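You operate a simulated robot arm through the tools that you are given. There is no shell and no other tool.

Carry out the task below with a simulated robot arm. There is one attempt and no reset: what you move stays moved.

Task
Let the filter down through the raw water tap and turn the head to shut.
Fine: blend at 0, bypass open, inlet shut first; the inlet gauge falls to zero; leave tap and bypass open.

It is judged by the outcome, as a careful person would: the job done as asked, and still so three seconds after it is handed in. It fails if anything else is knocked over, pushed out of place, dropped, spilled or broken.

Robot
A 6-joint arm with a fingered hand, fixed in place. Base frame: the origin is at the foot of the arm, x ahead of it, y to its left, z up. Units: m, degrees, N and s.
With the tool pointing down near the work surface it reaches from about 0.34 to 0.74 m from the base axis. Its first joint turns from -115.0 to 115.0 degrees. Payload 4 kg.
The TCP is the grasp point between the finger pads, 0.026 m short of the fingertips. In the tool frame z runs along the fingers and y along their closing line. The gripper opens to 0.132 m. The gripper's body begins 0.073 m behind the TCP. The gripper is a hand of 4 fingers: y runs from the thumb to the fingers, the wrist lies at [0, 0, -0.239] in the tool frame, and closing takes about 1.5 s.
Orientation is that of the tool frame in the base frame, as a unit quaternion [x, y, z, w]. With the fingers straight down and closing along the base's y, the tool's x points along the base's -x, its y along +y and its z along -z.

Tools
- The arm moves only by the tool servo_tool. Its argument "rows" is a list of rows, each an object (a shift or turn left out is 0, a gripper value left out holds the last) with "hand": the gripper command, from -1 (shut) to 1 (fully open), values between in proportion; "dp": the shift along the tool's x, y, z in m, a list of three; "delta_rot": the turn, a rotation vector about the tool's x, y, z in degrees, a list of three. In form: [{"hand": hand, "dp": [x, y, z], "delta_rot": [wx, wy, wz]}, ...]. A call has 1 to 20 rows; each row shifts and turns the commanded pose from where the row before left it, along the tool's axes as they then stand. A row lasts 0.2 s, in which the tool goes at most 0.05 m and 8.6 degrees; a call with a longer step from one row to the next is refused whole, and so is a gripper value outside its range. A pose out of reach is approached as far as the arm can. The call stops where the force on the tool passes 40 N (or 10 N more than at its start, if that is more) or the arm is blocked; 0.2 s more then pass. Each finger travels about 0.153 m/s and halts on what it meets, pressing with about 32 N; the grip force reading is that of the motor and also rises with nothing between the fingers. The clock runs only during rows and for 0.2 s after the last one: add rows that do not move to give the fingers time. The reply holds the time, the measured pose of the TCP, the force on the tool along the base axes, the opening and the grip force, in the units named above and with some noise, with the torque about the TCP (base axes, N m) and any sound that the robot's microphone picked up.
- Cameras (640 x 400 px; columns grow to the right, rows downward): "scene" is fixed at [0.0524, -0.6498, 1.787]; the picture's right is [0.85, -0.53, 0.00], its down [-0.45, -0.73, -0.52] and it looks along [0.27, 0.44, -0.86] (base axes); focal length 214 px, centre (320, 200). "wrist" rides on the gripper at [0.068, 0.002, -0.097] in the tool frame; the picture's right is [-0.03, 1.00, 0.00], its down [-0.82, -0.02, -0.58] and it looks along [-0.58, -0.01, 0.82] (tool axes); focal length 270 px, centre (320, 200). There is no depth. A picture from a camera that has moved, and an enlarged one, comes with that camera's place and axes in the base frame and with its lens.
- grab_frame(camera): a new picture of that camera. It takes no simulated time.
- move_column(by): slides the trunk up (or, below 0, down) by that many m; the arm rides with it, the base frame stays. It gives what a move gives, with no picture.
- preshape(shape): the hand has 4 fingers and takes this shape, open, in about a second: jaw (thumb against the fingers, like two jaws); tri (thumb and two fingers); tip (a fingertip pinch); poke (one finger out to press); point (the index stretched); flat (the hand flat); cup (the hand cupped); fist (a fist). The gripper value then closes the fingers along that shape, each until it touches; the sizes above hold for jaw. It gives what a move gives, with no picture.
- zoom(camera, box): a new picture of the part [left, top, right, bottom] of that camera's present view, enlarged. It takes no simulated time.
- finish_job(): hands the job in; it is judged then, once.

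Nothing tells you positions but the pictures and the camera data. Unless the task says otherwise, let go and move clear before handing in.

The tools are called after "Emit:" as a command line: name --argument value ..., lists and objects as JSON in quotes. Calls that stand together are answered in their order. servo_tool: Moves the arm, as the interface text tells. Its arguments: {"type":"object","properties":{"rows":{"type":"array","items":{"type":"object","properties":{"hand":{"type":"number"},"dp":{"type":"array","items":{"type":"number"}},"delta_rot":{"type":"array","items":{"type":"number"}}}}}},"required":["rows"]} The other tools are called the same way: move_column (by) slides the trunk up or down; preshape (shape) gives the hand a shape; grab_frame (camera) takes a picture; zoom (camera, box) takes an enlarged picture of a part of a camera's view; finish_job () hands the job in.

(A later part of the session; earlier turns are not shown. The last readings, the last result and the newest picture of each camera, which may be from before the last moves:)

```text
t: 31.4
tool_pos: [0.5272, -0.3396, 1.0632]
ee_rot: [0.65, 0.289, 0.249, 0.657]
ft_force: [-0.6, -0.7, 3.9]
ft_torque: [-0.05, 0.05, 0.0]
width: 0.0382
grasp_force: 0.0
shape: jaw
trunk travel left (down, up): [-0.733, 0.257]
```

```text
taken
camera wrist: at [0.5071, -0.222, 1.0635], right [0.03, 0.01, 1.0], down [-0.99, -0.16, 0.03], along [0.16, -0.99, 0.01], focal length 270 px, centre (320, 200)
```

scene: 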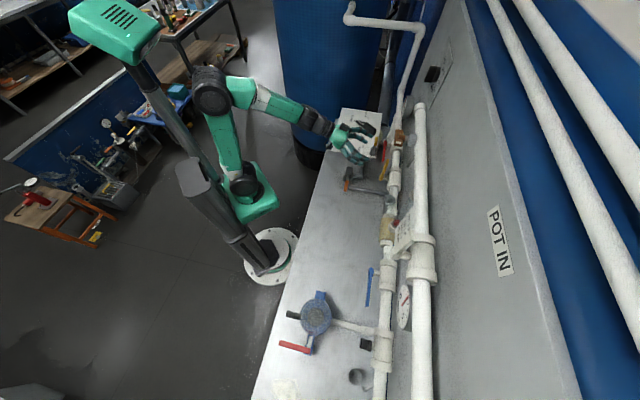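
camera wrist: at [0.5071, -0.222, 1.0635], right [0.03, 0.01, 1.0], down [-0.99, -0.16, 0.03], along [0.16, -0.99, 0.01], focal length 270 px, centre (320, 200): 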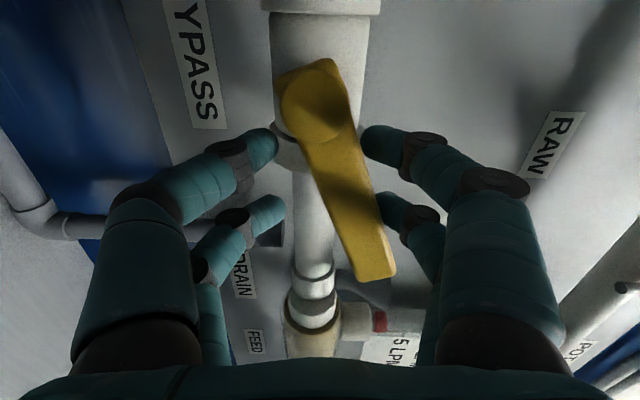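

Emit:
move_column --by -0.014

Emit:
grab_frame --camera "wrist"

```text
t: 32.0
tool_pos: [0.5259, -0.3404, 1.0495]
ee_rot: [0.65, 0.289, 0.249, 0.657]
ft_force: [0.5, -5.3, 6.9]
ft_torque: [0.13, -0.07, -0.02]
width: 0.0398
grasp_force: 0.1
shape: jaw
trunk travel left (down, up): [-0.719, 0.271]
```

```text
taken
camera wrist: at [0.5069, -0.2224, 1.0494], right [0.03, 0.01, 1.0], down [-0.99, -0.16, 0.03], along [0.16, -0.99, 0.01], focal length 270 px, centre (320, 200)
```

wrist: 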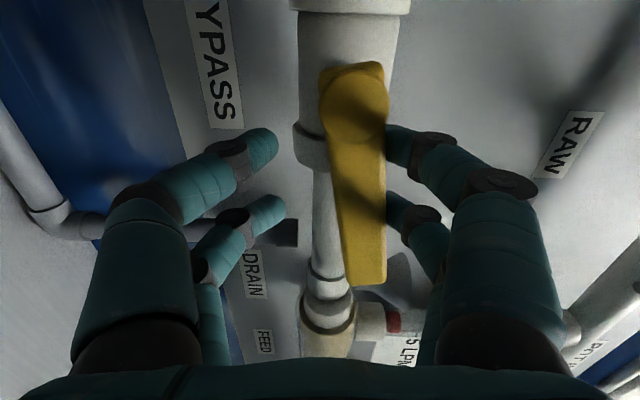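

Emit:
move_column --by -0.008

Emit:
grab_frame --camera "wrist"

```text
t: 32.6
tool_pos: [0.5252, -0.3402, 1.0417]
ee_rot: [0.65, 0.289, 0.25, 0.657]
ft_force: [-1.5, -7.7, 8.9]
ft_torque: [0.2, -0.14, -0.09]
width: 0.0405
grasp_force: 0.0
shape: jaw
trunk travel left (down, up): [-0.711, 0.279]
```

```text
taken
camera wrist: at [0.5066, -0.2226, 1.0415], right [0.03, 0.01, 1.0], down [-0.99, -0.16, 0.03], along [0.16, -0.99, 0.01], focal length 270 px, centre (320, 200)
```

wrist: 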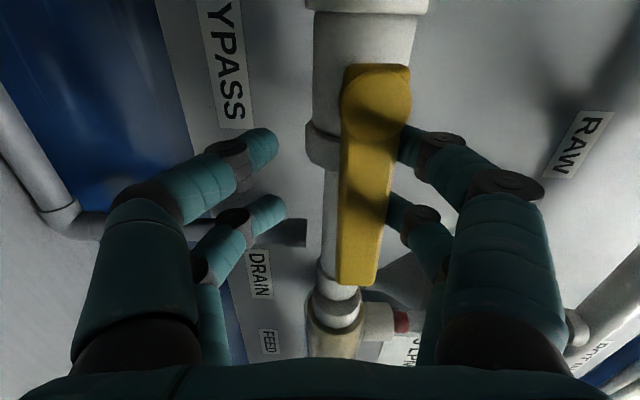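

Emit:
move_column --by -0.005

Emit:
grab_frame --camera "wrist"

Emit:
zoom --camera "scene" --box '[330, 120, 430, 210]'

```text
t: 33.1
tool_pos: [0.5263, -0.3394, 1.0369]
ee_rot: [0.649, 0.289, 0.25, 0.657]
ft_force: [-1.4, -9.9, 12.9]
ft_torque: [0.25, -0.26, -0.07]
width: 0.0429
grasp_force: 0.0
shape: jaw
trunk travel left (down, up): [-0.706, 0.284]
```

```text
taken
camera wrist: at [0.5064, -0.2226, 1.0373], right [0.03, 0.01, 1.0], down [-0.99, -0.16, 0.03], along [0.16, -0.99, 0.01], focal length 270 px, centre (320, 200)
```

wrist: 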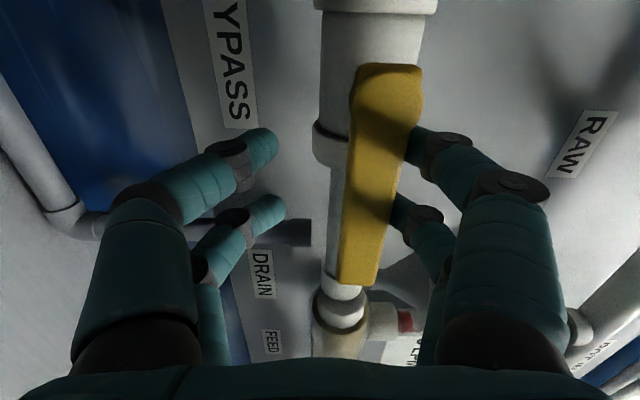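

```text
4.44 times, centred on (380, 165) of scene
camera zoom: at [0.0524, -0.6498, 1.787], right [0.85, -0.53, 0.0], down [-0.45, -0.73, -0.52], along [0.27, 0.44, -0.86], focal length 953 px, centre (53, 356)
```

zoom: 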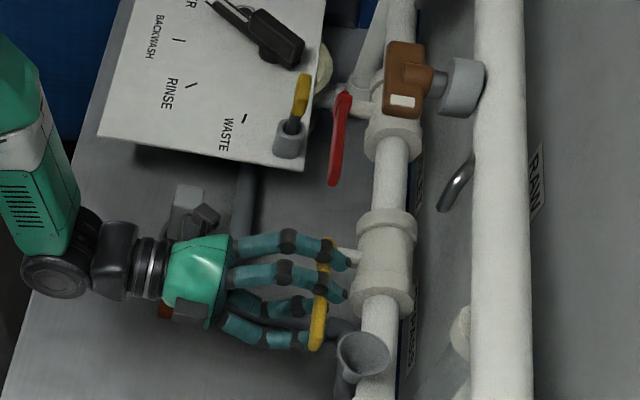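

BYPASS now lies along the pipe (open) and is hard on its stop. I'll ease off, open the fingers, and back out diagonally to stay within reach.

Emit:
move_column --by 0.008

Emit:
servo_tool --rows '[{"hand": -0.2}, {"hand": 0.2}, {"hand": 0.5}, {"hand": 0.5}, {"dp": [0.015, 0, -0.015]}, {"dp": [0.02, 0, -0.02]}, {"dp": [0.02, 0, -0.02]}, {"dp": [0.02, 0, -0.02]}, {}]'

Emit:
grab_frame --camera "wrist"

Emit:
zoom --camera "scene" --box '[330, 120, 430, 210]'

```text
t: 33.7
tool_pos: [0.5266, -0.3396, 1.0434]
ee_rot: [0.651, 0.291, 0.249, 0.656]
ft_force: [-0.8, -5.9, 5.2]
ft_torque: [0.17, -0.06, -0.09]
width: 0.039
grasp_force: 0.1
shape: jaw
trunk travel left (down, up): [-0.714, 0.276]
```

```text
t: 35.7
tool_pos: [0.5269, -0.2323, 1.0394]
ee_rot: [0.651, 0.29, 0.248, 0.656]
ft_force: [-0.3, 0.1, 0.1]
ft_torque: [-0.02, 0.02, 0.0]
width: 0.0985
grasp_force: 0.1
shape: jaw
trunk travel left (down, up): [-0.714, 0.276]
```

```text
taken
camera wrist: at [0.5086, -0.1155, 1.0394], right [0.03, 0.01, 1.0], down [-0.99, -0.16, 0.03], along [0.17, -0.99, 0.01], focal length 270 px, centre (320, 200)
```

wrist: 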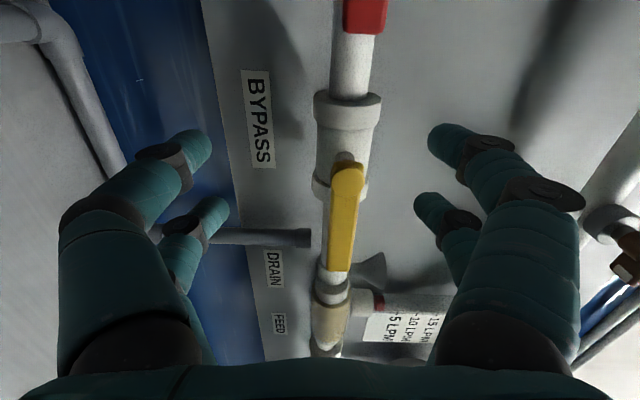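

```text
4.44 times, centred on (380, 165) of scene
camera zoom: at [0.0524, -0.6498, 1.787], right [0.85, -0.53, 0.0], down [-0.45, -0.73, -0.52], along [0.27, 0.44, -0.86], focal length 953 px, centre (53, 356)
```

zoom: 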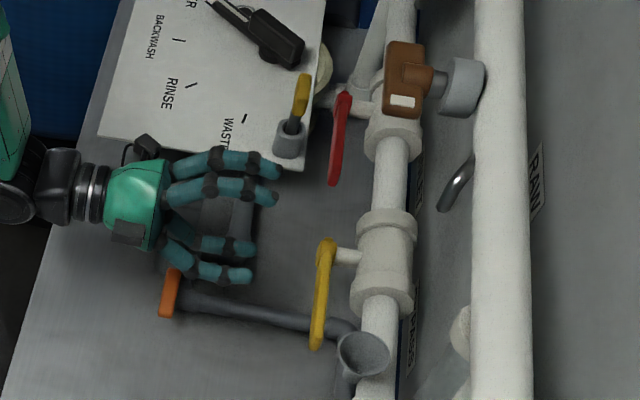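

BYPASS is open and clear. Next is INLET: the red lever is horizontal at z≈1.062, from its hub at a≈0.37 to its tip at a≈0.265. I'll align the hand over it.

Emit:
servo_tool --rows '[{"dp": [0.025, 0.0055, 0]}, {"dp": [0.025, 0.0055, 0]}, {"dp": [0.025, 0.0055, 0]}, {"dp": [0.025, 0.0055, 0]}, {}]'

Emit:
grab_frame --camera "wrist"

```text
t: 36.9
tool_pos: [0.6009, -0.1625, 1.058]
ee_rot: [0.651, 0.29, 0.248, 0.657]
ft_force: [-1.0, -0.4, -0.1]
ft_torque: [0.0, -0.03, 0.0]
width: 0.0987
grasp_force: 0.1
shape: jaw
trunk travel left (down, up): [-0.714, 0.276]
```

```text
taken
camera wrist: at [0.581, -0.045, 1.0577], right [0.03, 0.01, 1.0], down [-0.99, -0.16, 0.03], along [0.17, -0.99, 0.01], focal length 270 px, centre (320, 200)
```

wrist: 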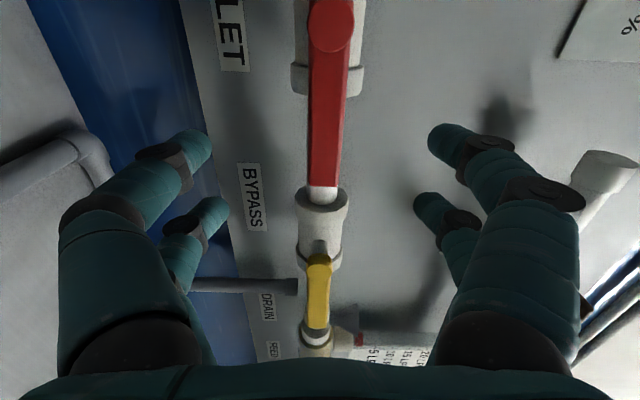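

Emit:
servo_tool --rows '[{"dp": [0.002, 0.002, 0.025]}, {"dp": [0.002, 0.002, 0.025]}, {"dp": [0, 0, 0.019]}, {"hand": 0.2}, {"hand": -0.1}, {"hand": -0.35}, {"hand": -0.5}, {}]'

Emit:
grab_frame --camera "wrist"

Emit:
zoom --camera "scene" --box '[330, 120, 430, 210]'

```text
t: 38.7
tool_pos: [0.6489, -0.2095, 1.0589]
ee_rot: [0.65, 0.289, 0.249, 0.657]
ft_force: [0.7, 0.5, -0.3]
ft_torque: [0.01, -0.01, -0.03]
width: 0.0334
grasp_force: 0.0
shape: jaw
trunk travel left (down, up): [-0.714, 0.276]
```

```text
taken
camera wrist: at [0.6312, -0.0908, 1.06], right [0.03, 0.01, 1.0], down [-0.99, -0.16, 0.03], along [0.17, -0.99, 0.01], focal length 270 px, centre (320, 200)
```

wrist: 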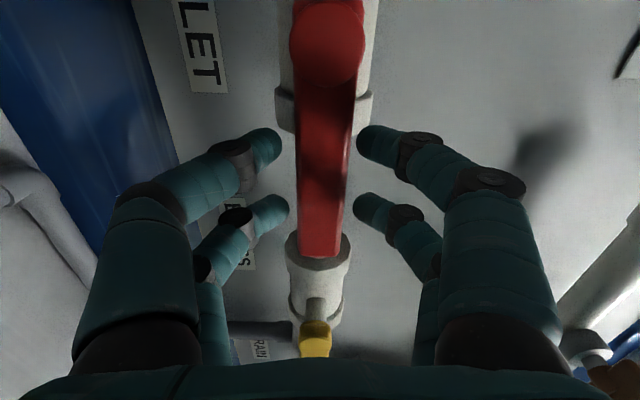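

```text
4.44 times, centred on (380, 165) of scene
camera zoom: at [0.0524, -0.6498, 1.787], right [0.85, -0.53, 0.0], down [-0.45, -0.73, -0.52], along [0.27, 0.44, -0.86], focal length 953 px, centre (53, 356)
```

zoom: 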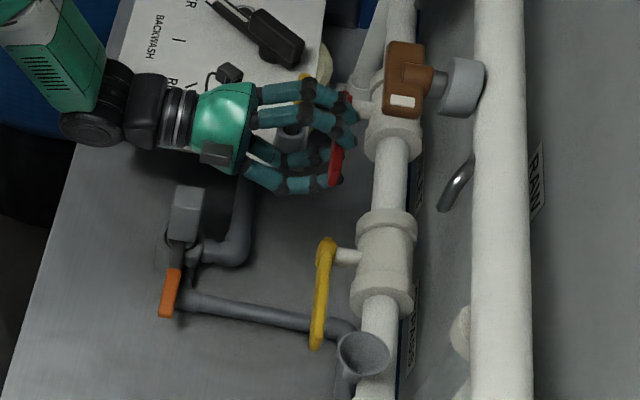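

Lever caged. I'll swing it upward (to match how BYPASS sat when shut), a third first.

Emit:
servo_tool --rows '[{"dp": [0.0006, 0.0084, 0], "delta_rot": [0, 0, -8]}, {"dp": [0.0006, 0.0084, 0], "delta_rot": [0, 0, -8]}, {"dp": [0.0006, 0.0084, 0], "delta_rot": [0, 0, -8]}, {"dp": [0.0006, 0.0084, 0], "delta_rot": [0, 0, -8]}, {}]'

Emit:
grab_frame --camera "wrist"

```text
t: 39.9
tool_pos: [0.6588, -0.1999, 1.0914]
ee_rot: [0.545, 0.458, 0.058, 0.7]
ft_force: [-2.1, -2.4, -1.8]
ft_torque: [0.04, 0.01, -0.05]
width: 0.0348
grasp_force: 0.0
shape: jaw
trunk travel left (down, up): [-0.714, 0.276]
```

```text
taken
camera wrist: at [0.6312, -0.0904, 1.0557], right [0.4, 0.38, 0.83], down [-0.88, -0.07, 0.46], along [0.24, -0.92, 0.31], focal length 270 px, centre (320, 200)
```

wrist: 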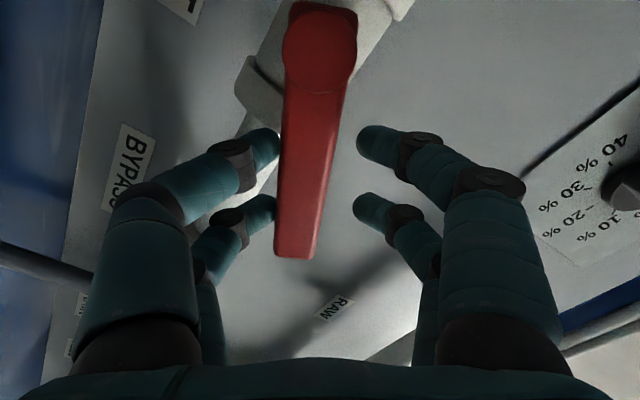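

It is turning upward with low force. I'll continue through the rest of the quarter turn.

Emit:
servo_tool --rows '[{"dp": [0.0006, 0.0084, 0], "delta_rot": [0, 0, -8]}, {"dp": [0.0006, 0.0084, 0], "delta_rot": [0, 0, -8]}, {"dp": [0.0006, 0.0084, 0], "delta_rot": [0, 0, -8]}, {"dp": [0.0006, 0.0084, 0], "delta_rot": [0, 0, -8]}, {"dp": [0.0006, 0.0084, 0], "delta_rot": [0, 0, -8]}, {"dp": [0.0006, 0.0084, 0], "delta_rot": [0, 0, -8]}, {"dp": [0.0006, 0.0084, 0], "delta_rot": [0, 0, -8]}, {}]'

Emit:
grab_frame --camera "wrist"

```text
t: 41.7
tool_pos: [0.6949, -0.1674, 1.1145]
ee_rot: [0.265, 0.661, -0.277, 0.645]
ft_force: [5.2, -10.5, -4.3]
ft_torque: [-0.1, 0.14, 0.15]
width: 0.0254
grasp_force: 32.0
shape: jaw
trunk travel left (down, up): [-0.714, 0.276]
```

```text
taken
camera wrist: at [0.6275, -0.0965, 1.0496], right [0.71, 0.7, 0.0], down [-0.4, 0.4, 0.83], along [0.58, -0.59, 0.56], focal length 270 px, centre (320, 200)
```

wrist: 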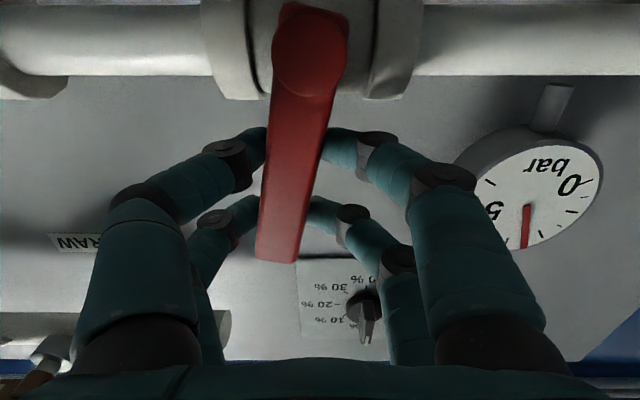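

The lever is about 10° short of upright. I'll push a little further to its stop.

Emit:
servo_tool --rows '[{"dp": [0, 0.007, 0], "delta_rot": [0, 0, -4]}, {"dp": [0, 0.006, 0], "delta_rot": [0, 0, -4]}, {}]'

Emit:
grab_frame --camera "wrist"

```text
t: 42.5
tool_pos: [0.7039, -0.1576, 1.1141]
ee_rot: [0.219, 0.678, -0.321, 0.623]
ft_force: [-2.9, -15.1, -6.8]
ft_torque: [-0.29, 0.41, -0.06]
width: 0.0267
grasp_force: 32.3
shape: jaw
trunk travel left (down, up): [-0.714, 0.276]
```

```text
taken
camera wrist: at [0.6296, -0.0947, 1.0493], right [0.7, 0.7, -0.14], down [-0.32, 0.48, 0.82], along [0.64, -0.53, 0.56], focal length 270 px, centre (320, 200)
```

wrist: 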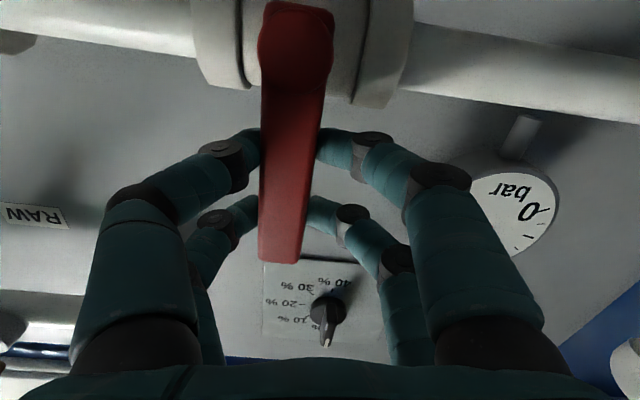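

INLET is now upright (shut). I'll release, back off, and look at the levers and gauge.

Emit:
servo_tool --rows '[{"hand": -0.2}, {"hand": 0.2}, {"hand": 0.5}, {"hand": 0.5}, {"dp": [0, 0, -0.02]}, {"dp": [0, 0, -0.03]}, {"dp": [0, 0, -0.03]}, {"delta_rot": [0, 0, 8]}, {}]'

Emit:
grab_frame --camera "wrist"

Emit:
zoom --camera "scene" --box '[330, 100, 430, 210]'

```text
t: 44.5
tool_pos: [0.6466, -0.1001, 1.1167]
ee_rot: [0.267, 0.659, -0.276, 0.646]
ft_force: [0.4, 0.0, 0.2]
ft_torque: [-0.05, -0.01, -0.01]
width: 0.0987
grasp_force: 0.1
shape: jaw
trunk travel left (down, up): [-0.714, 0.276]
```

```text
taken
camera wrist: at [0.5792, -0.0296, 1.0505], right [0.71, 0.7, 0.0], down [-0.4, 0.4, 0.82], along [0.58, -0.59, 0.57], focal length 270 px, centre (320, 200)
```

wrist: 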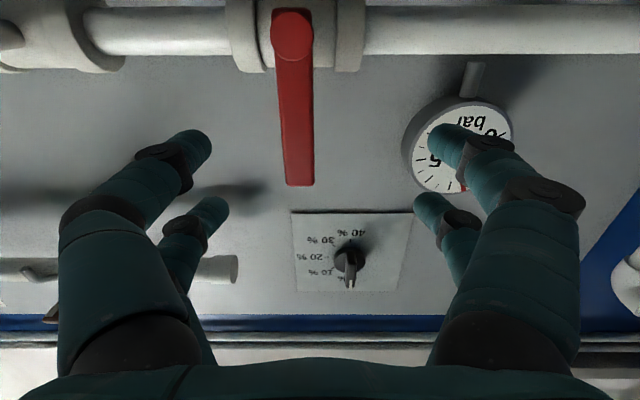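

```text
3.64 times, centred on (380, 155) of scene
camera zoom: at [0.0524, -0.6498, 1.787], right [0.85, -0.53, 0.0], down [-0.45, -0.73, -0.52], along [0.27, 0.44, -0.86], focal length 780 px, centre (102, 364)
```

zoom: 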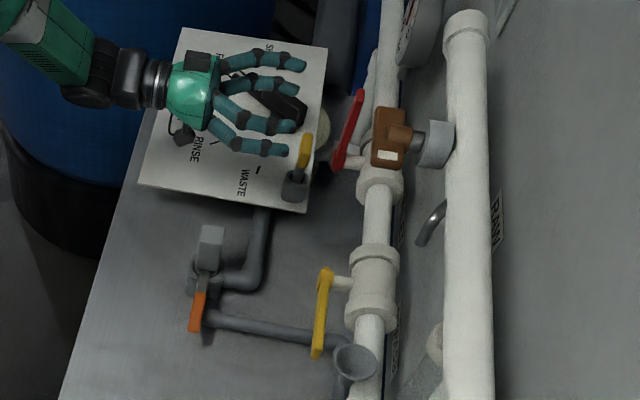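

INLET is vertical (shut) and BYPASS is along the pipe (open). Next I'll move up with the arm to view the RAW tap.

Emit:
servo_tool --rows '[{"dp": [-0.03, 0, -0.01]}, {"dp": [-0.03, 0, -0.01]}, {"dp": [-0.03, -0.02, 0]}, {"dp": [-0.03, -0.03, 0]}, {"dp": [-0.03, -0.03, 0]}, {"dp": [-0.02, -0.03, 0]}, {"dp": [0, -0.03, 0]}, {"dp": [0, -0.03, 0]}, {"dp": [0, -0.03, 0]}, {"dp": [0, -0.03, 0]}, {"delta_rot": [0, 8, 0]}, {"delta_rot": [0, 8, 0]}, {"delta_rot": [0, 8, 0]}, {}]'

Emit:
grab_frame --camera "wrist"

Emit:
grab_frame --camera "scene"

```text
t: 47.5
tool_pos: [0.4739, -0.247, 1.291]
ee_rot: [0.317, 0.78, -0.216, 0.495]
ft_force: [-0.9, -0.4, 0.1]
ft_torque: [-0.01, 0.0, -0.01]
width: 0.0989
grasp_force: 0.1
shape: jaw
trunk travel left (down, up): [-0.714, 0.276]
```

```text
taken
camera wrist: at [0.3934, -0.1621, 1.2713], right [0.72, 0.7, 0.0], down [-0.13, 0.13, 0.98], along [0.69, -0.7, 0.18], focal length 270 px, centre (320, 200)
```

wrist: 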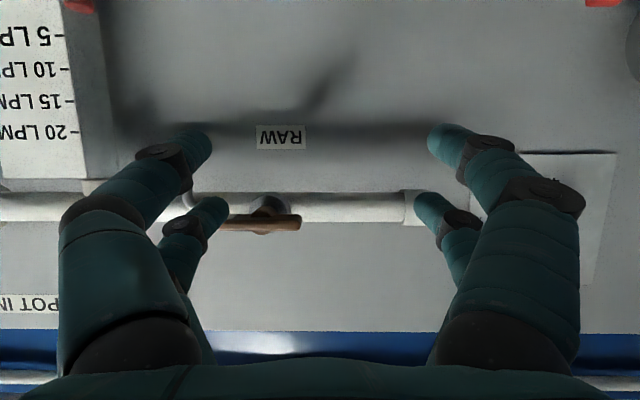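

```text
taken
```

scene: 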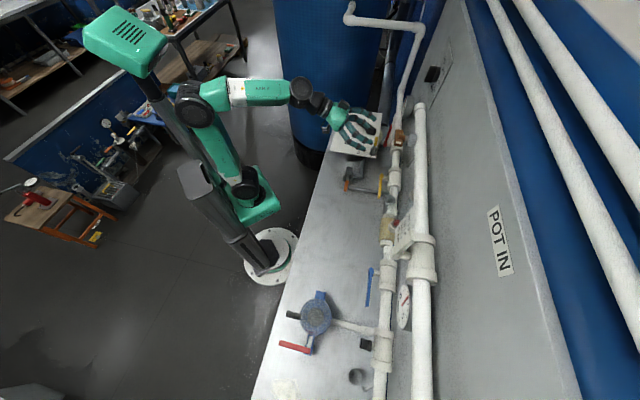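

Emit:
zoom --camera "wrist" --box '[180, 170, 340, 260]'

Emit:
zoom --camera "scene" --box '[380, 110, 430, 180]'

```text
4.00 times, centred on (260, 215) of wrist
camera zoom: at [0.3934, -0.1621, 1.2713], right [0.72, 0.7, 0.0], down [-0.13, 0.13, 0.98], along [0.69, -0.7, 0.18], focal length 1081 px, centre (560, 140)
```

zoom: 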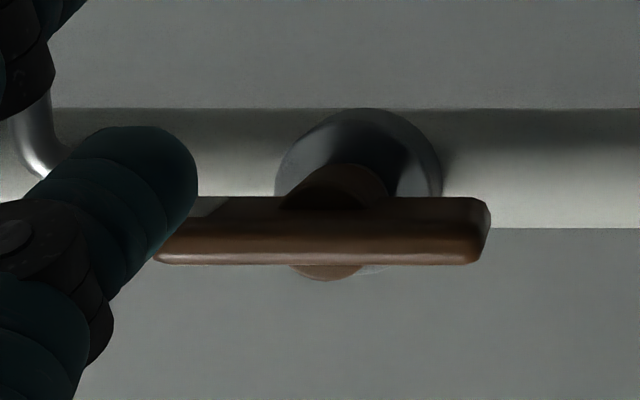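

```text
5.71 times, centred on (405, 145) of scene
camera zoom: at [0.0524, -0.6498, 1.787], right [0.85, -0.53, 0.0], down [-0.45, -0.73, -0.52], along [0.27, 0.44, -0.86], focal length 1226 px, centre (-166, 514)
```

zoom: 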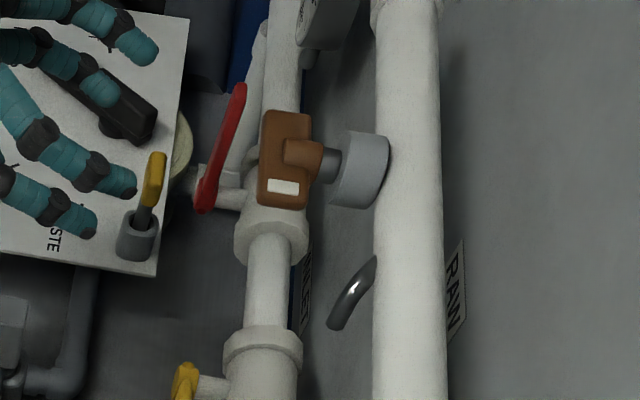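

The tap bar is about 7 cm long and horizontal, centred near a≈0.115, d≈0.617, z≈1.329, with its white-marked end toward the spout. I'll level the tool, align and roll 90° to pinch the bar.

Emit:
servo_tool --rows '[{"delta_rot": [0, -8, 0]}, {"delta_rot": [0, -8, 0]}, {"delta_rot": [0, -8, 0]}, {"dp": [-0.019, -0.022, 0]}, {"dp": [-0.019, -0.023, 0]}, {"delta_rot": [0, 0, 8.2]}, {"delta_rot": [0, 0, 8.2]}, {"delta_rot": [0, 0, 8.2]}, {"delta_rot": [0, 0, 8.2]}, {"delta_rot": [0, 0, 8.2]}, {"delta_rot": [0, 0, 8.2]}, {"delta_rot": [0, 0, 8.2]}, {"delta_rot": [0, 0, 8.2]}, {"delta_rot": [0, 0, 8.2]}, {"delta_rot": [0, 0, 8.2]}, {"delta_rot": [0, 0, 7]}, {}]'

Emit:
grab_frame --camera "wrist"

Emit:
zoom --camera "scene" --box '[350, 90, 450, 180]'

```text
t: 51.1
tool_pos: [0.4427, -0.2771, 1.3308]
ee_rot: [0.653, 0.284, 0.255, 0.654]
ft_force: [-0.3, 0.5, 0.9]
ft_torque: [0.03, 0.02, 0.02]
width: 0.0983
grasp_force: 0.1
shape: jaw
trunk travel left (down, up): [-0.714, 0.276]
```

```text
taken
camera wrist: at [0.4248, -0.1598, 1.3326], right [0.02, 0.0, 1.0], down [-0.99, -0.16, 0.02], along [0.16, -0.99, 0.0], focal length 270 px, centre (320, 200)
```

wrist: 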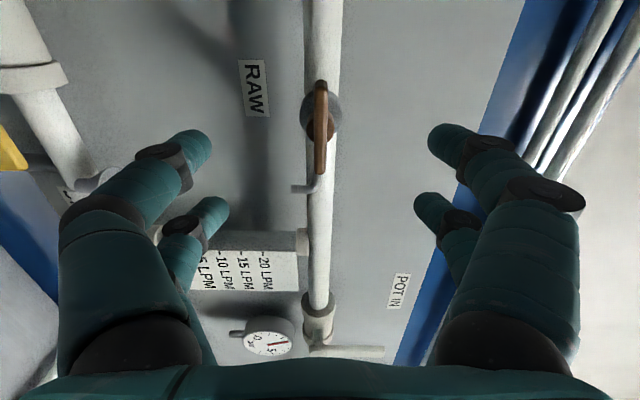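

```text
4.44 times, centred on (400, 135) of scene
camera zoom: at [0.0524, -0.6498, 1.787], right [0.85, -0.53, 0.0], down [-0.45, -0.73, -0.52], along [0.27, 0.44, -0.86], focal length 953 px, centre (-36, 489)
```

zoom: 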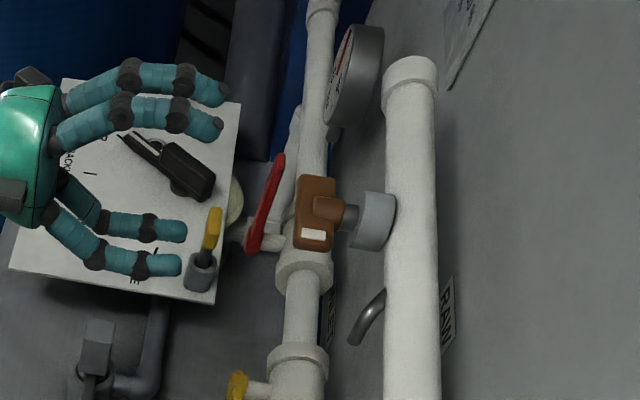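

Aligned. I'll advance onto the bar and check before closing.

Emit:
servo_tool --rows '[{"dp": [-0.002, 0.0005, 0.03]}, {"dp": [-0.002, 0.0005, 0.03]}, {"dp": [-0.001, 0, 0.02]}, {"dp": [0, 0, 0.013]}, {"hand": 0.1}, {"hand": -0.3}, {"hand": -0.6}, {}]'

Emit:
grab_frame --camera "wrist"

Emit:
zoom --camera "scene" --box '[350, 90, 450, 180]'

```text
t: 52.9
tool_pos: [0.5048, -0.348, 1.3316]
ee_rot: [0.654, 0.284, 0.254, 0.654]
ft_force: [0.4, 0.0, 0.4]
ft_torque: [-0.02, 0.01, -0.02]
width: 0.0267
grasp_force: 0.0
shape: jaw
trunk travel left (down, up): [-0.714, 0.276]
```

```text
taken
camera wrist: at [0.4859, -0.2294, 1.3334], right [0.02, 0.0, 1.0], down [-0.99, -0.16, 0.02], along [0.16, -0.99, 0.0], focal length 270 px, centre (320, 200)
```

wrist: 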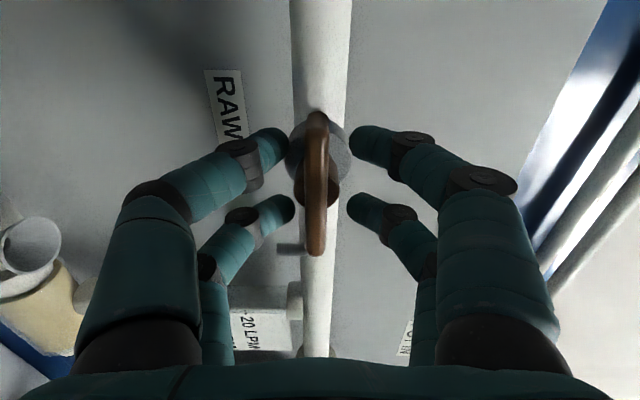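

```text
4.44 times, centred on (400, 135) of scene
camera zoom: at [0.0524, -0.6498, 1.787], right [0.85, -0.53, 0.0], down [-0.45, -0.73, -0.52], along [0.27, 0.44, -0.86], focal length 953 px, centre (-36, 489)
```

zoom: 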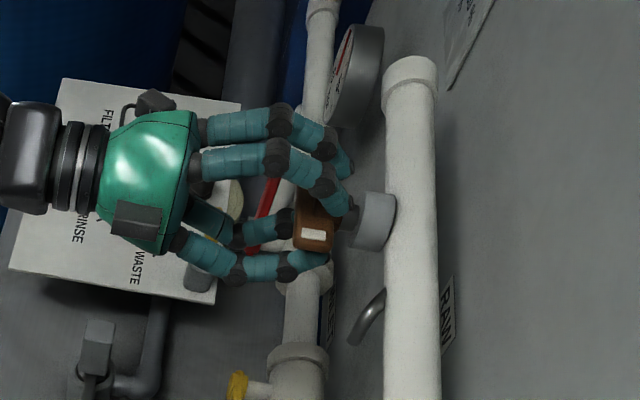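

Positioned over the bar. I'll grip and try a small counter-clockwise turn, watching torque.

Emit:
servo_tool --rows '[{"hand": -0.8}, {"hand": -1}, {"hand": -1}, {"hand": -1}, {"delta_rot": [0, 0, -4]}, {"delta_rot": [0, 0, -5]}, {}]'

Emit:
grab_frame --camera "wrist"

```text
t: 54.5
tool_pos: [0.5044, -0.347, 1.3308]
ee_rot: [0.629, 0.334, 0.202, 0.672]
ft_force: [0.8, -1.1, 0.9]
ft_torque: [-0.01, -0.03, 0.0]
width: 0.0043
grasp_force: 31.3
shape: jaw
trunk travel left (down, up): [-0.714, 0.276]
```

```text
taken
camera wrist: at [0.4857, -0.2304, 1.3223], right [0.13, 0.11, 0.99], down [-0.98, -0.16, 0.15], along [0.17, -0.98, 0.09], focal length 270 px, centre (320, 200)
```

wrist: 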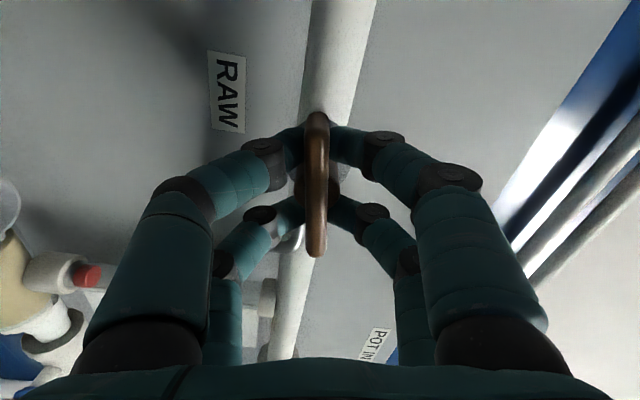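

The bar turns freely counter-clockwise. I'll continue the quarter turn.

Emit:
servo_tool --rows '[{"delta_rot": [0, 0, -8]}, {"delta_rot": [0, 0, -8]}, {"delta_rot": [0, 0, -8]}, {"delta_rot": [0, 0, -8]}, {"delta_rot": [0, 0, -8]}, {}]'

Emit:
grab_frame --camera "wrist"

Emit:
zoom --camera "scene" --box '[350, 90, 450, 210]'

```text
t: 55.9
tool_pos: [0.5057, -0.3479, 1.33]
ee_rot: [0.475, 0.53, -0.04, 0.701]
ft_force: [-2.1, 2.8, -2.8]
ft_torque: [0.01, 0.0, -0.03]
width: 0.0042
grasp_force: 31.9
shape: jaw
trunk travel left (down, up): [-0.714, 0.276]
```

```text
taken
camera wrist: at [0.4691, -0.2463, 1.2807], right [0.55, 0.53, 0.64], down [-0.77, 0.03, 0.63], along [0.32, -0.85, 0.43], focal length 270 px, centre (320, 200)
```

wrist: 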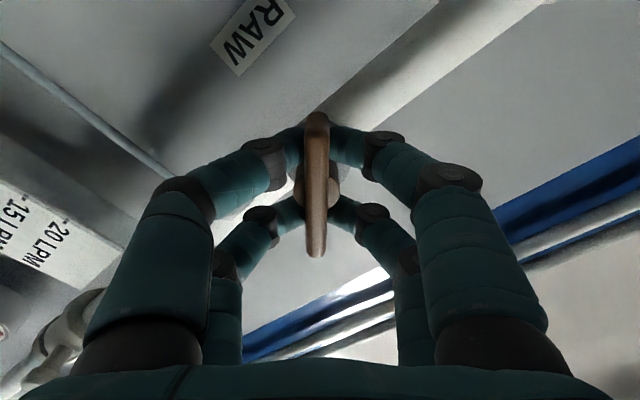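

```text
3.33 times, centred on (400, 150) of scene
camera zoom: at [0.0524, -0.6498, 1.787], right [0.85, -0.53, 0.0], down [-0.45, -0.73, -0.52], along [0.27, 0.44, -0.86], focal length 715 px, centre (53, 367)
```

zoom: 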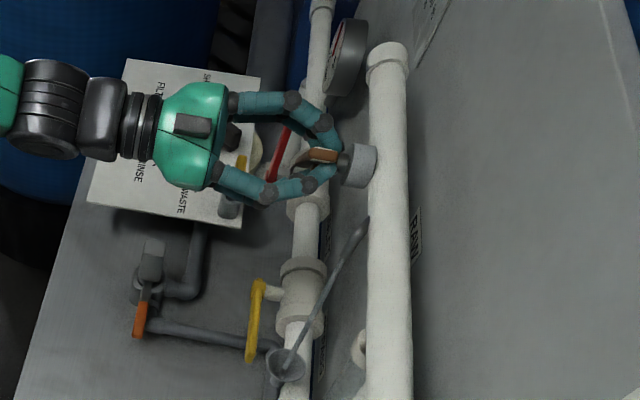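

Water is now running from the spout into the tundish, so the tap is opening the right way. I'll finish the quarter turn.

Emit:
servo_tool --rows '[{"delta_rot": [0, 0, -8]}, {"delta_rot": [0, 0, -8]}, {"delta_rot": [0, 0, -8]}, {"delta_rot": [0, 0, -8]}, {"delta_rot": [0, 0, -8]}, {}]'

Emit:
grab_frame --camera "wrist"

Emit:
zoom --camera "scene" --box '[350, 90, 450, 210]'

```text
t: 57.3
tool_pos: [0.505, -0.3469, 1.3298]
ee_rot: [0.267, 0.661, -0.278, 0.644]
ft_force: [-4.8, 2.7, -12.6]
ft_torque: [0.1, 0.06, -0.06]
width: 0.0046
grasp_force: 32.5
shape: jaw
trunk travel left (down, up): [-0.714, 0.276]
```

```text
taken
camera wrist: at [0.4375, -0.2772, 1.2641], right [0.71, 0.7, 0.0], down [-0.4, 0.4, 0.83], along [0.58, -0.59, 0.56], focal length 270 px, centre (320, 200)
```

wrist: 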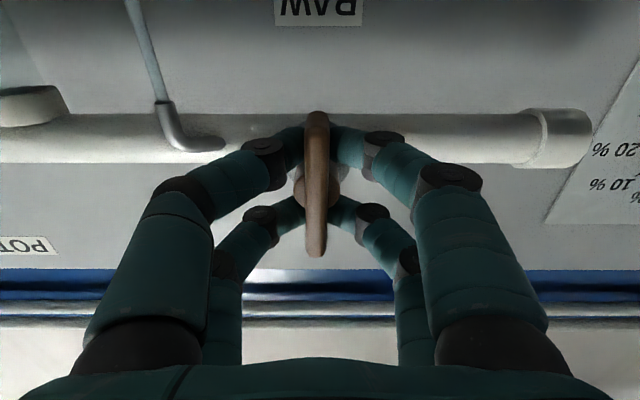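

```text
3.33 times, centred on (400, 150) of scene
camera zoom: at [0.0524, -0.6498, 1.787], right [0.85, -0.53, 0.0], down [-0.45, -0.73, -0.52], along [0.27, 0.44, -0.86], focal length 715 px, centre (53, 367)
```

zoom: 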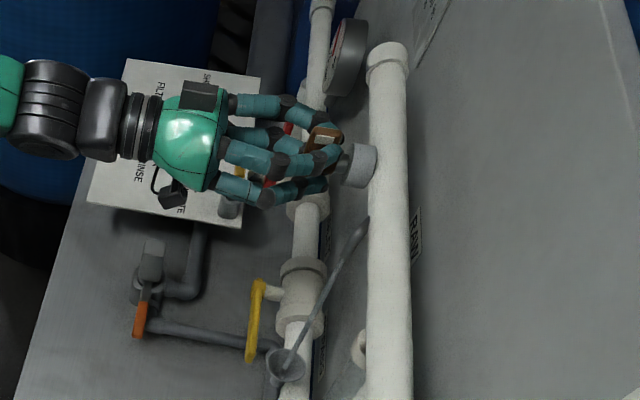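

The tap is fully open. I'll release and back straight out, then go look at the inlet gauge near the head.

Emit:
servo_tool --rows '[{"hand": -0.6}, {"hand": -0.2}, {"hand": 0.2}, {"hand": 0.2}, {"dp": [0, 0, -0.02]}, {"dp": [0, 0, -0.03]}, {"dp": [0, 0, -0.03]}, {"dp": [0, 0.03, 0]}, {"dp": [0, 0.04, 0]}, {"dp": [0, 0.04, 0]}, {"dp": [0, 0.04, 0]}, {"dp": [0, 0.04, 0]}, {"dp": [0, 0.04, 0]}, {"dp": [0, 0.04, 0]}, {"delta_rot": [0, 8, 0]}, {"delta_rot": [0, 8, 0]}, {"delta_rot": [0, 8, 0]}, {"delta_rot": [0, 8, 0]}, {}]'

Emit:
grab_frame --camera "wrist"

Emit:
grab_frame --camera "scene"

```text
t: 61.3
tool_pos: [0.6417, -0.1004, 1.3246]
ee_rot: [0.333, 0.813, -0.193, 0.437]
ft_force: [0.2, 0.5, 0.3]
ft_torque: [0.0, 0.0, -0.03]
width: 0.0785
grasp_force: 0.0
shape: jaw
trunk travel left (down, up): [-0.714, 0.276]
```

```text
taken
camera wrist: at [0.5597, -0.0144, 1.3221], right [0.72, 0.69, 0.0], down [-0.03, 0.03, 1.0], along [0.69, -0.72, 0.04], focal length 270 px, centre (320, 200)
```

wrist: 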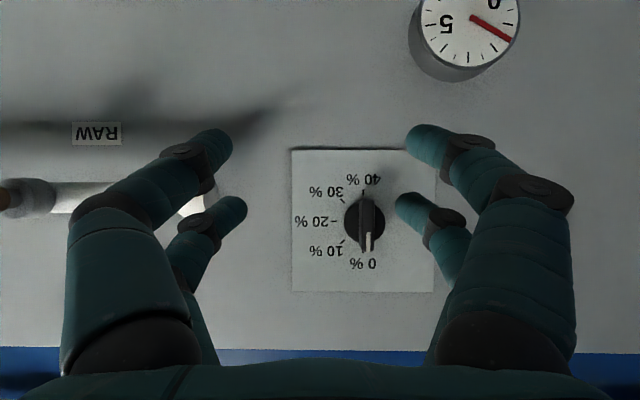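

```text
taken
```

scene: 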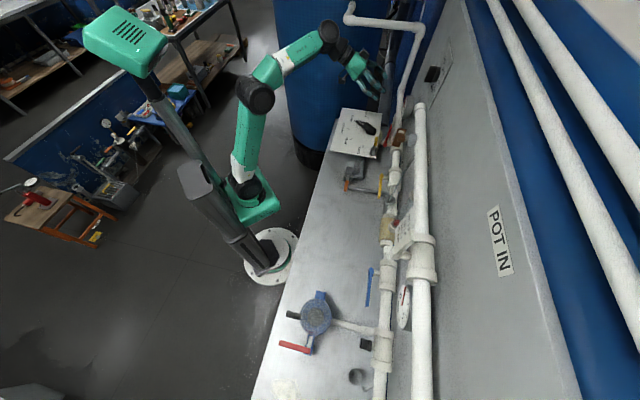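

Emit:
zoom --camera "wrist" --box '[400, 0, 530, 90]'

Emit:
zoom --camera "scene" --box '[350, 90, 450, 210]'

Emit:
zoom --camera "scene" --box '[320, 90, 400, 165]'

```text
4.44 times, centred on (465, 45) of wrist
camera zoom: at [0.5597, -0.0144, 1.3221], right [0.72, 0.69, 0.0], down [-0.03, 0.03, 1.0], along [0.69, -0.72, 0.04], focal length 1201 px, centre (-324, 889)
```

zoom: 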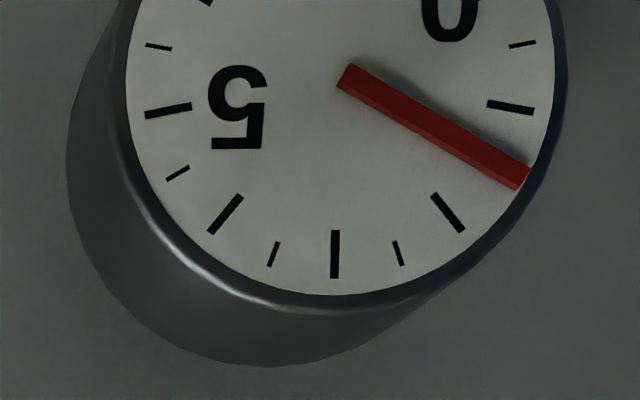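

```text
3.33 times, centred on (400, 150) of scene
camera zoom: at [0.0524, -0.6498, 1.787], right [0.85, -0.53, 0.0], down [-0.45, -0.73, -0.52], along [0.27, 0.44, -0.86], focal length 715 px, centre (53, 367)
```

zoom: 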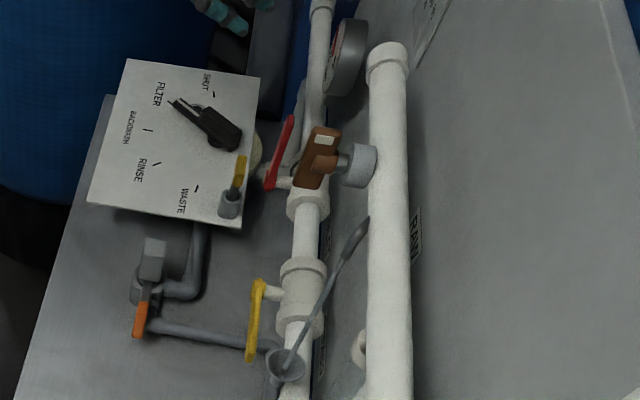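

```text
5.33 times, centred on (360, 128) of scene
camera zoom: at [0.0524, -0.6498, 1.787], right [0.85, -0.53, 0.0], down [-0.45, -0.73, -0.52], along [0.27, 0.44, -0.86], focal length 1144 px, centre (107, 587)
```

zoom: 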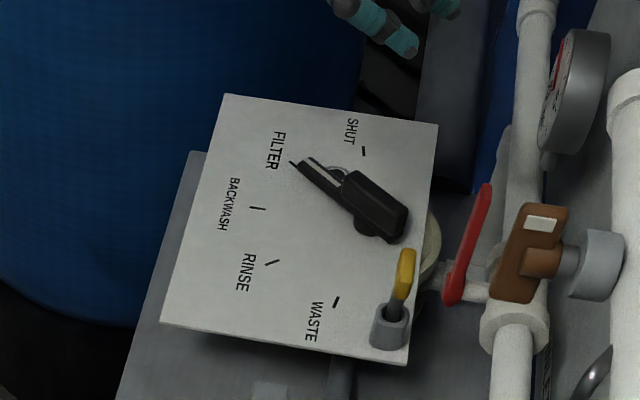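

The gauge is falling (about 1.5 bar and dropping) and water is running cleanly into the tundish. Meanwhile I'll reorient the tool downward to look at the head panel.

Emit:
servo_tool --rows '[{"delta_rot": [0, 8, 0]}, {"delta_rot": [0, 8, 0]}, {"delta_rot": [0, 8, 0]}, {"delta_rot": [0, 8, 0]}, {"delta_rot": [0, 8, 0]}, {"delta_rot": [0, 8, 0]}, {"delta_rot": [0, 8, 0]}, {"delta_rot": [0, 0, -8]}, {"delta_rot": [0, 0, -8]}, {"delta_rot": [0, 0, -8]}, {"delta_rot": [0, 0, -8]}, {"delta_rot": [0, 0, -8]}, {"delta_rot": [0, 0, -8]}, {"dp": [0.03, 0.03, 0.02]}, {"dp": [0.03, 0.04, 0.02]}, {"dp": [0.03, 0.04, 0.02]}, {}]'

Emit:
grab_frame --camera "wrist"

Emit:
grab_frame --camera "scene"

```text
refused: row 15 steps farther than a row can; nothing moved
```

```text
taken
camera wrist: at [0.5597, -0.0144, 1.3221], right [0.72, 0.69, 0.0], down [-0.03, 0.03, 1.0], along [0.69, -0.72, 0.04], focal length 270 px, centre (320, 200)
```

wrist: 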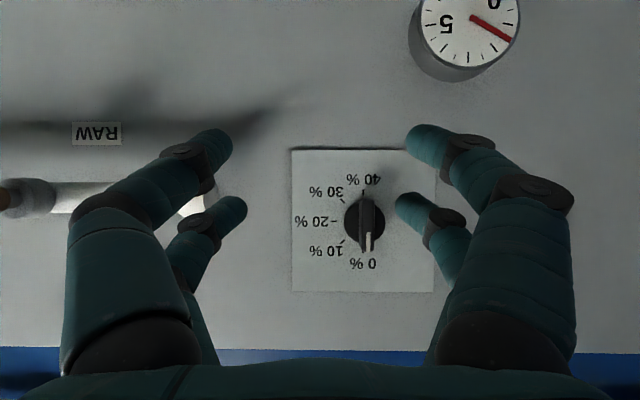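

```text
taken
```

scene: 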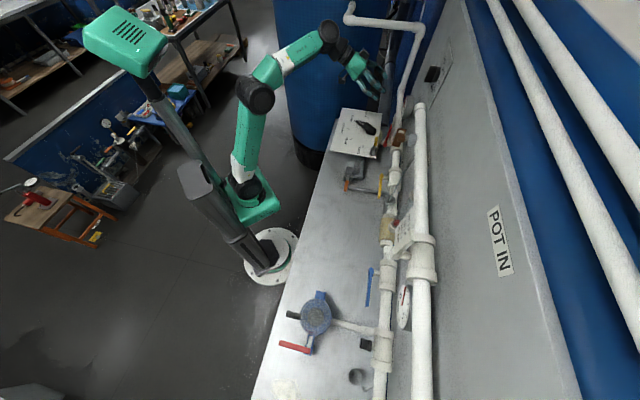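

One row was too long and the call was refused, so nothing moved. I'll resend it with smaller steps.

Emit:
servo_tool --rows '[{"delta_rot": [0, 8, 0]}, {"delta_rot": [0, 8, 0]}, {"delta_rot": [0, 8, 0]}, {"delta_rot": [0, 8, 0]}, {"delta_rot": [0, 8, 0]}, {"delta_rot": [0, 8, 0]}, {"delta_rot": [0, 8, 0]}, {"delta_rot": [0, 0, -8]}, {"delta_rot": [0, 0, -8]}, {"delta_rot": [0, 0, -8]}, {"delta_rot": [0, 0, -8]}, {"delta_rot": [0, 0, -8]}, {"delta_rot": [0, 0, -8]}, {"dp": [0.022, 0.03, 0.015]}, {"dp": [0.022, 0.03, 0.015]}, {"dp": [0.022, 0.03, 0.015]}, {"dp": [0.022, 0.03, 0.015]}, {}]'

Emit:
grab_frame --camera "wrist"

Emit:
grab_frame --camera "scene"

```text
t: 65.1
tool_pos: [0.4614, 0.0306, 1.1728]
ee_rot: [-0.025, 1.0, -0.016, 0.0]
ft_force: [0.3, -0.2, -0.2]
ft_torque: [-0.01, 0.01, -0.02]
width: 0.0789
grasp_force: 0.0
shape: jaw
out of reach, approached as far as the arm can: row 3, 4, 5, 6, 7
trunk travel left (down, up): [-0.714, 0.276]
```

```text
taken
camera wrist: at [0.3937, 0.032, 1.2709], right [-0.02, 1.0, -0.03], down [0.82, 0.04, 0.58], along [0.58, -0.01, -0.82], focal length 270 px, centre (320, 200)
```

wrist: 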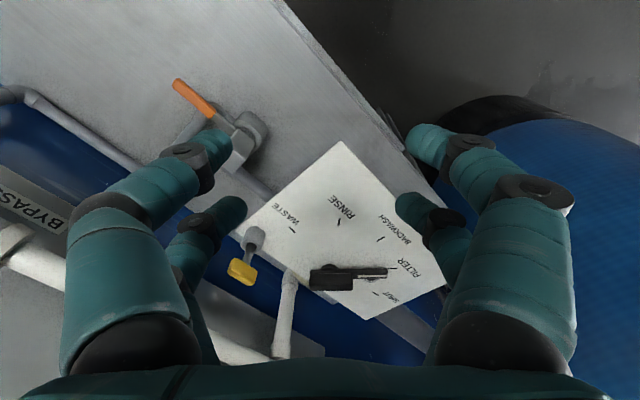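

```text
taken
```

scene: 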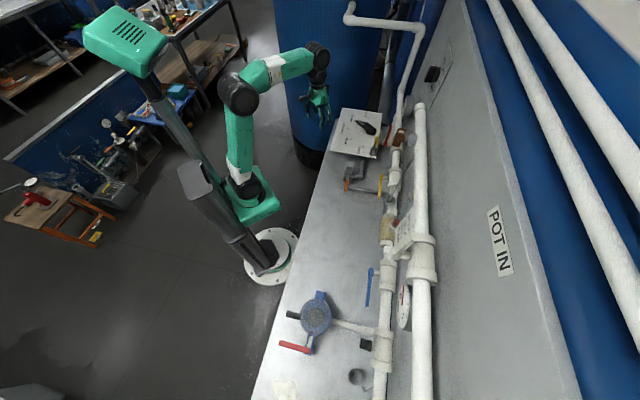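

Emit:
servo_tool --rows '[{"dp": [-0.04, 0, 0]}, {"dp": [-0.04, 0, 0]}, {"dp": [-0.04, 0, 0]}, {"dp": [-0.04, 0, 0]}, {}]'

Emit:
grab_frame --camera "wrist"

```text
t: 66.3
tool_pos: [0.6225, 0.0394, 1.172]
ee_rot: [-0.024, 1.0, -0.015, 0.0]
ft_force: [0.2, 0.0, 0.6]
ft_torque: [0.02, 0.01, 0.01]
width: 0.0788
grasp_force: 0.1
shape: jaw
trunk travel left (down, up): [-0.714, 0.276]
```

```text
taken
camera wrist: at [0.5544, 0.0407, 1.2701], right [-0.02, 1.0, -0.03], down [0.82, 0.04, 0.58], along [0.58, -0.01, -0.82], focal length 270 px, centre (320, 200)
```

wrist: 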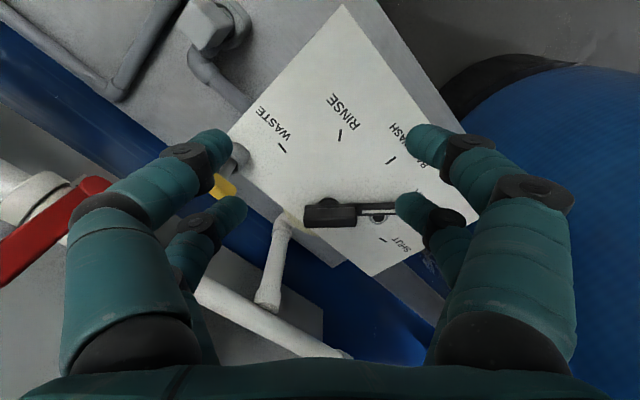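

Emit:
zoom --camera "wrist" --box '[280, 150, 440, 270]'

Emit:
zoom --camera "scene" --box '[335, 100, 390, 145]'

Emit:
zoom --camera "scene" --box '[390, 80, 420, 130]'

```text
3.33 times, centred on (360, 210) of wrist
camera zoom: at [0.5544, 0.0407, 1.2701], right [-0.02, 1.0, -0.03], down [0.82, 0.04, 0.58], along [0.58, -0.01, -0.82], focal length 901 px, centre (187, 167)
```

zoom: 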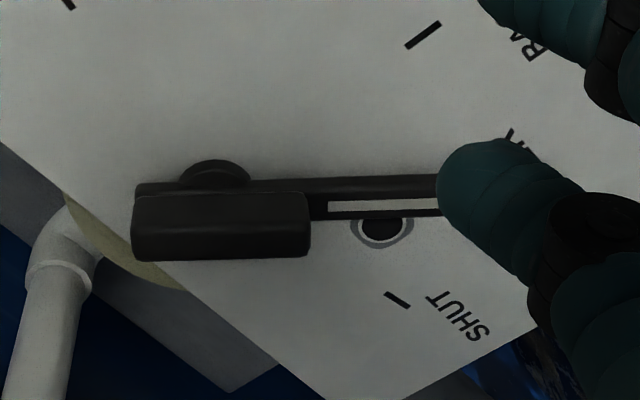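

```text
8.89 times, centred on (362, 122) of scene
camera zoom: at [0.0524, -0.6498, 1.787], right [0.85, -0.53, 0.0], down [-0.45, -0.73, -0.52], along [0.27, 0.44, -0.86], focal length 1906 px, centre (-58, 889)
```

zoom: 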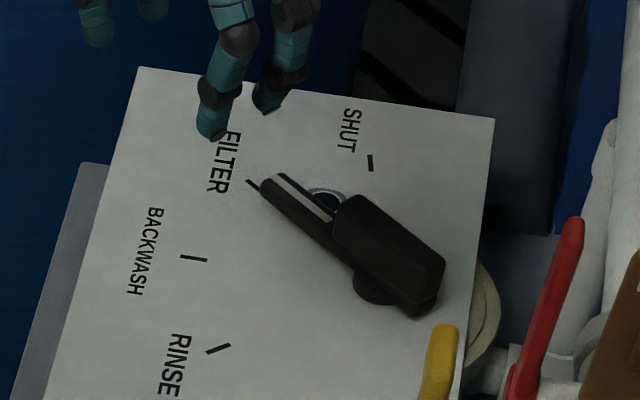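

```text
8.00 times, centred on (405, 105) of scene
camera zoom: at [0.0524, -0.6498, 1.787], right [0.85, -0.53, 0.0], down [-0.45, -0.73, -0.52], along [0.27, 0.44, -0.86], focal length 1716 px, centre (-360, 960)
```

zoom: 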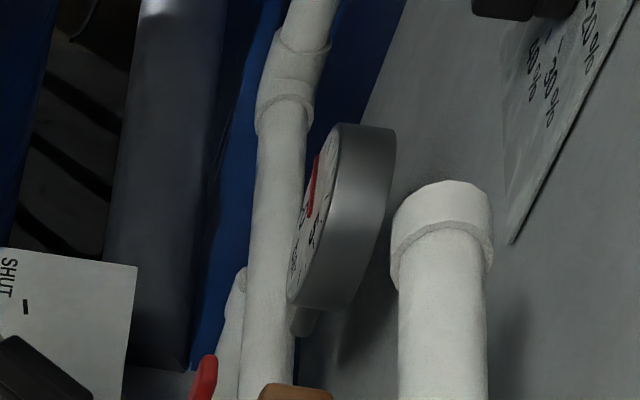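

The panel is horizontal at z≈0.89 with the dial centre near (0.838, 0.048). The positions are spaced ~39°: FILTER is at ~96° and SHUT at ~56°, so the handle must turn ~39° clockwise from above. I'll test how far out a vertical tool can reach, staying well above the panel.

Emit:
servo_tool --rows '[{"dp": [-0.04, 0, 0.02]}, {"dp": [-0.04, 0, 0.02]}, {"dp": [-0.04, 0, 0.02]}, {"dp": [-0.04, 0, 0.02]}, {"dp": [-0.04, 0, 0.02]}, {}]'

Emit:
grab_frame --camera "wrist"

Emit:
grab_frame --camera "scene"

```text
t: 67.7
tool_pos: [0.7035, 0.0371, 1.0235]
ee_rot: [-0.024, 1.0, -0.017, 0.0]
ft_force: [0.3, 0.2, 0.8]
ft_torque: [0.0, 0.02, 0.0]
width: 0.0789
grasp_force: 0.0
shape: jaw
out of reach, approached as far as the arm can: row 1, 2, 3, 4, 5
trunk travel left (down, up): [-0.714, 0.276]
```

```text
taken
camera wrist: at [0.6364, 0.0392, 1.121], right [-0.02, 1.0, -0.03], down [0.82, 0.04, 0.58], along [0.58, -0.01, -0.82], focal length 270 px, centre (320, 200)
```

wrist: 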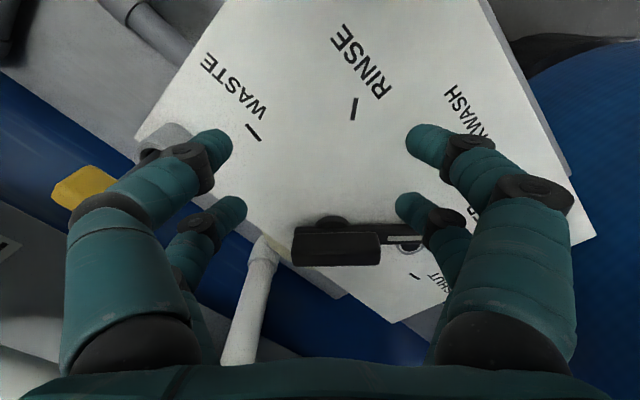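

```text
taken
```

scene: 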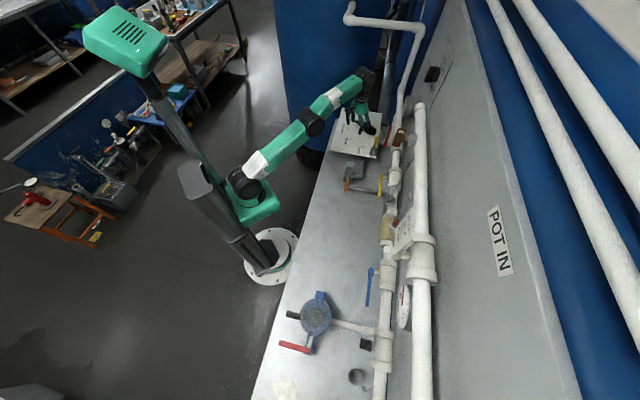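

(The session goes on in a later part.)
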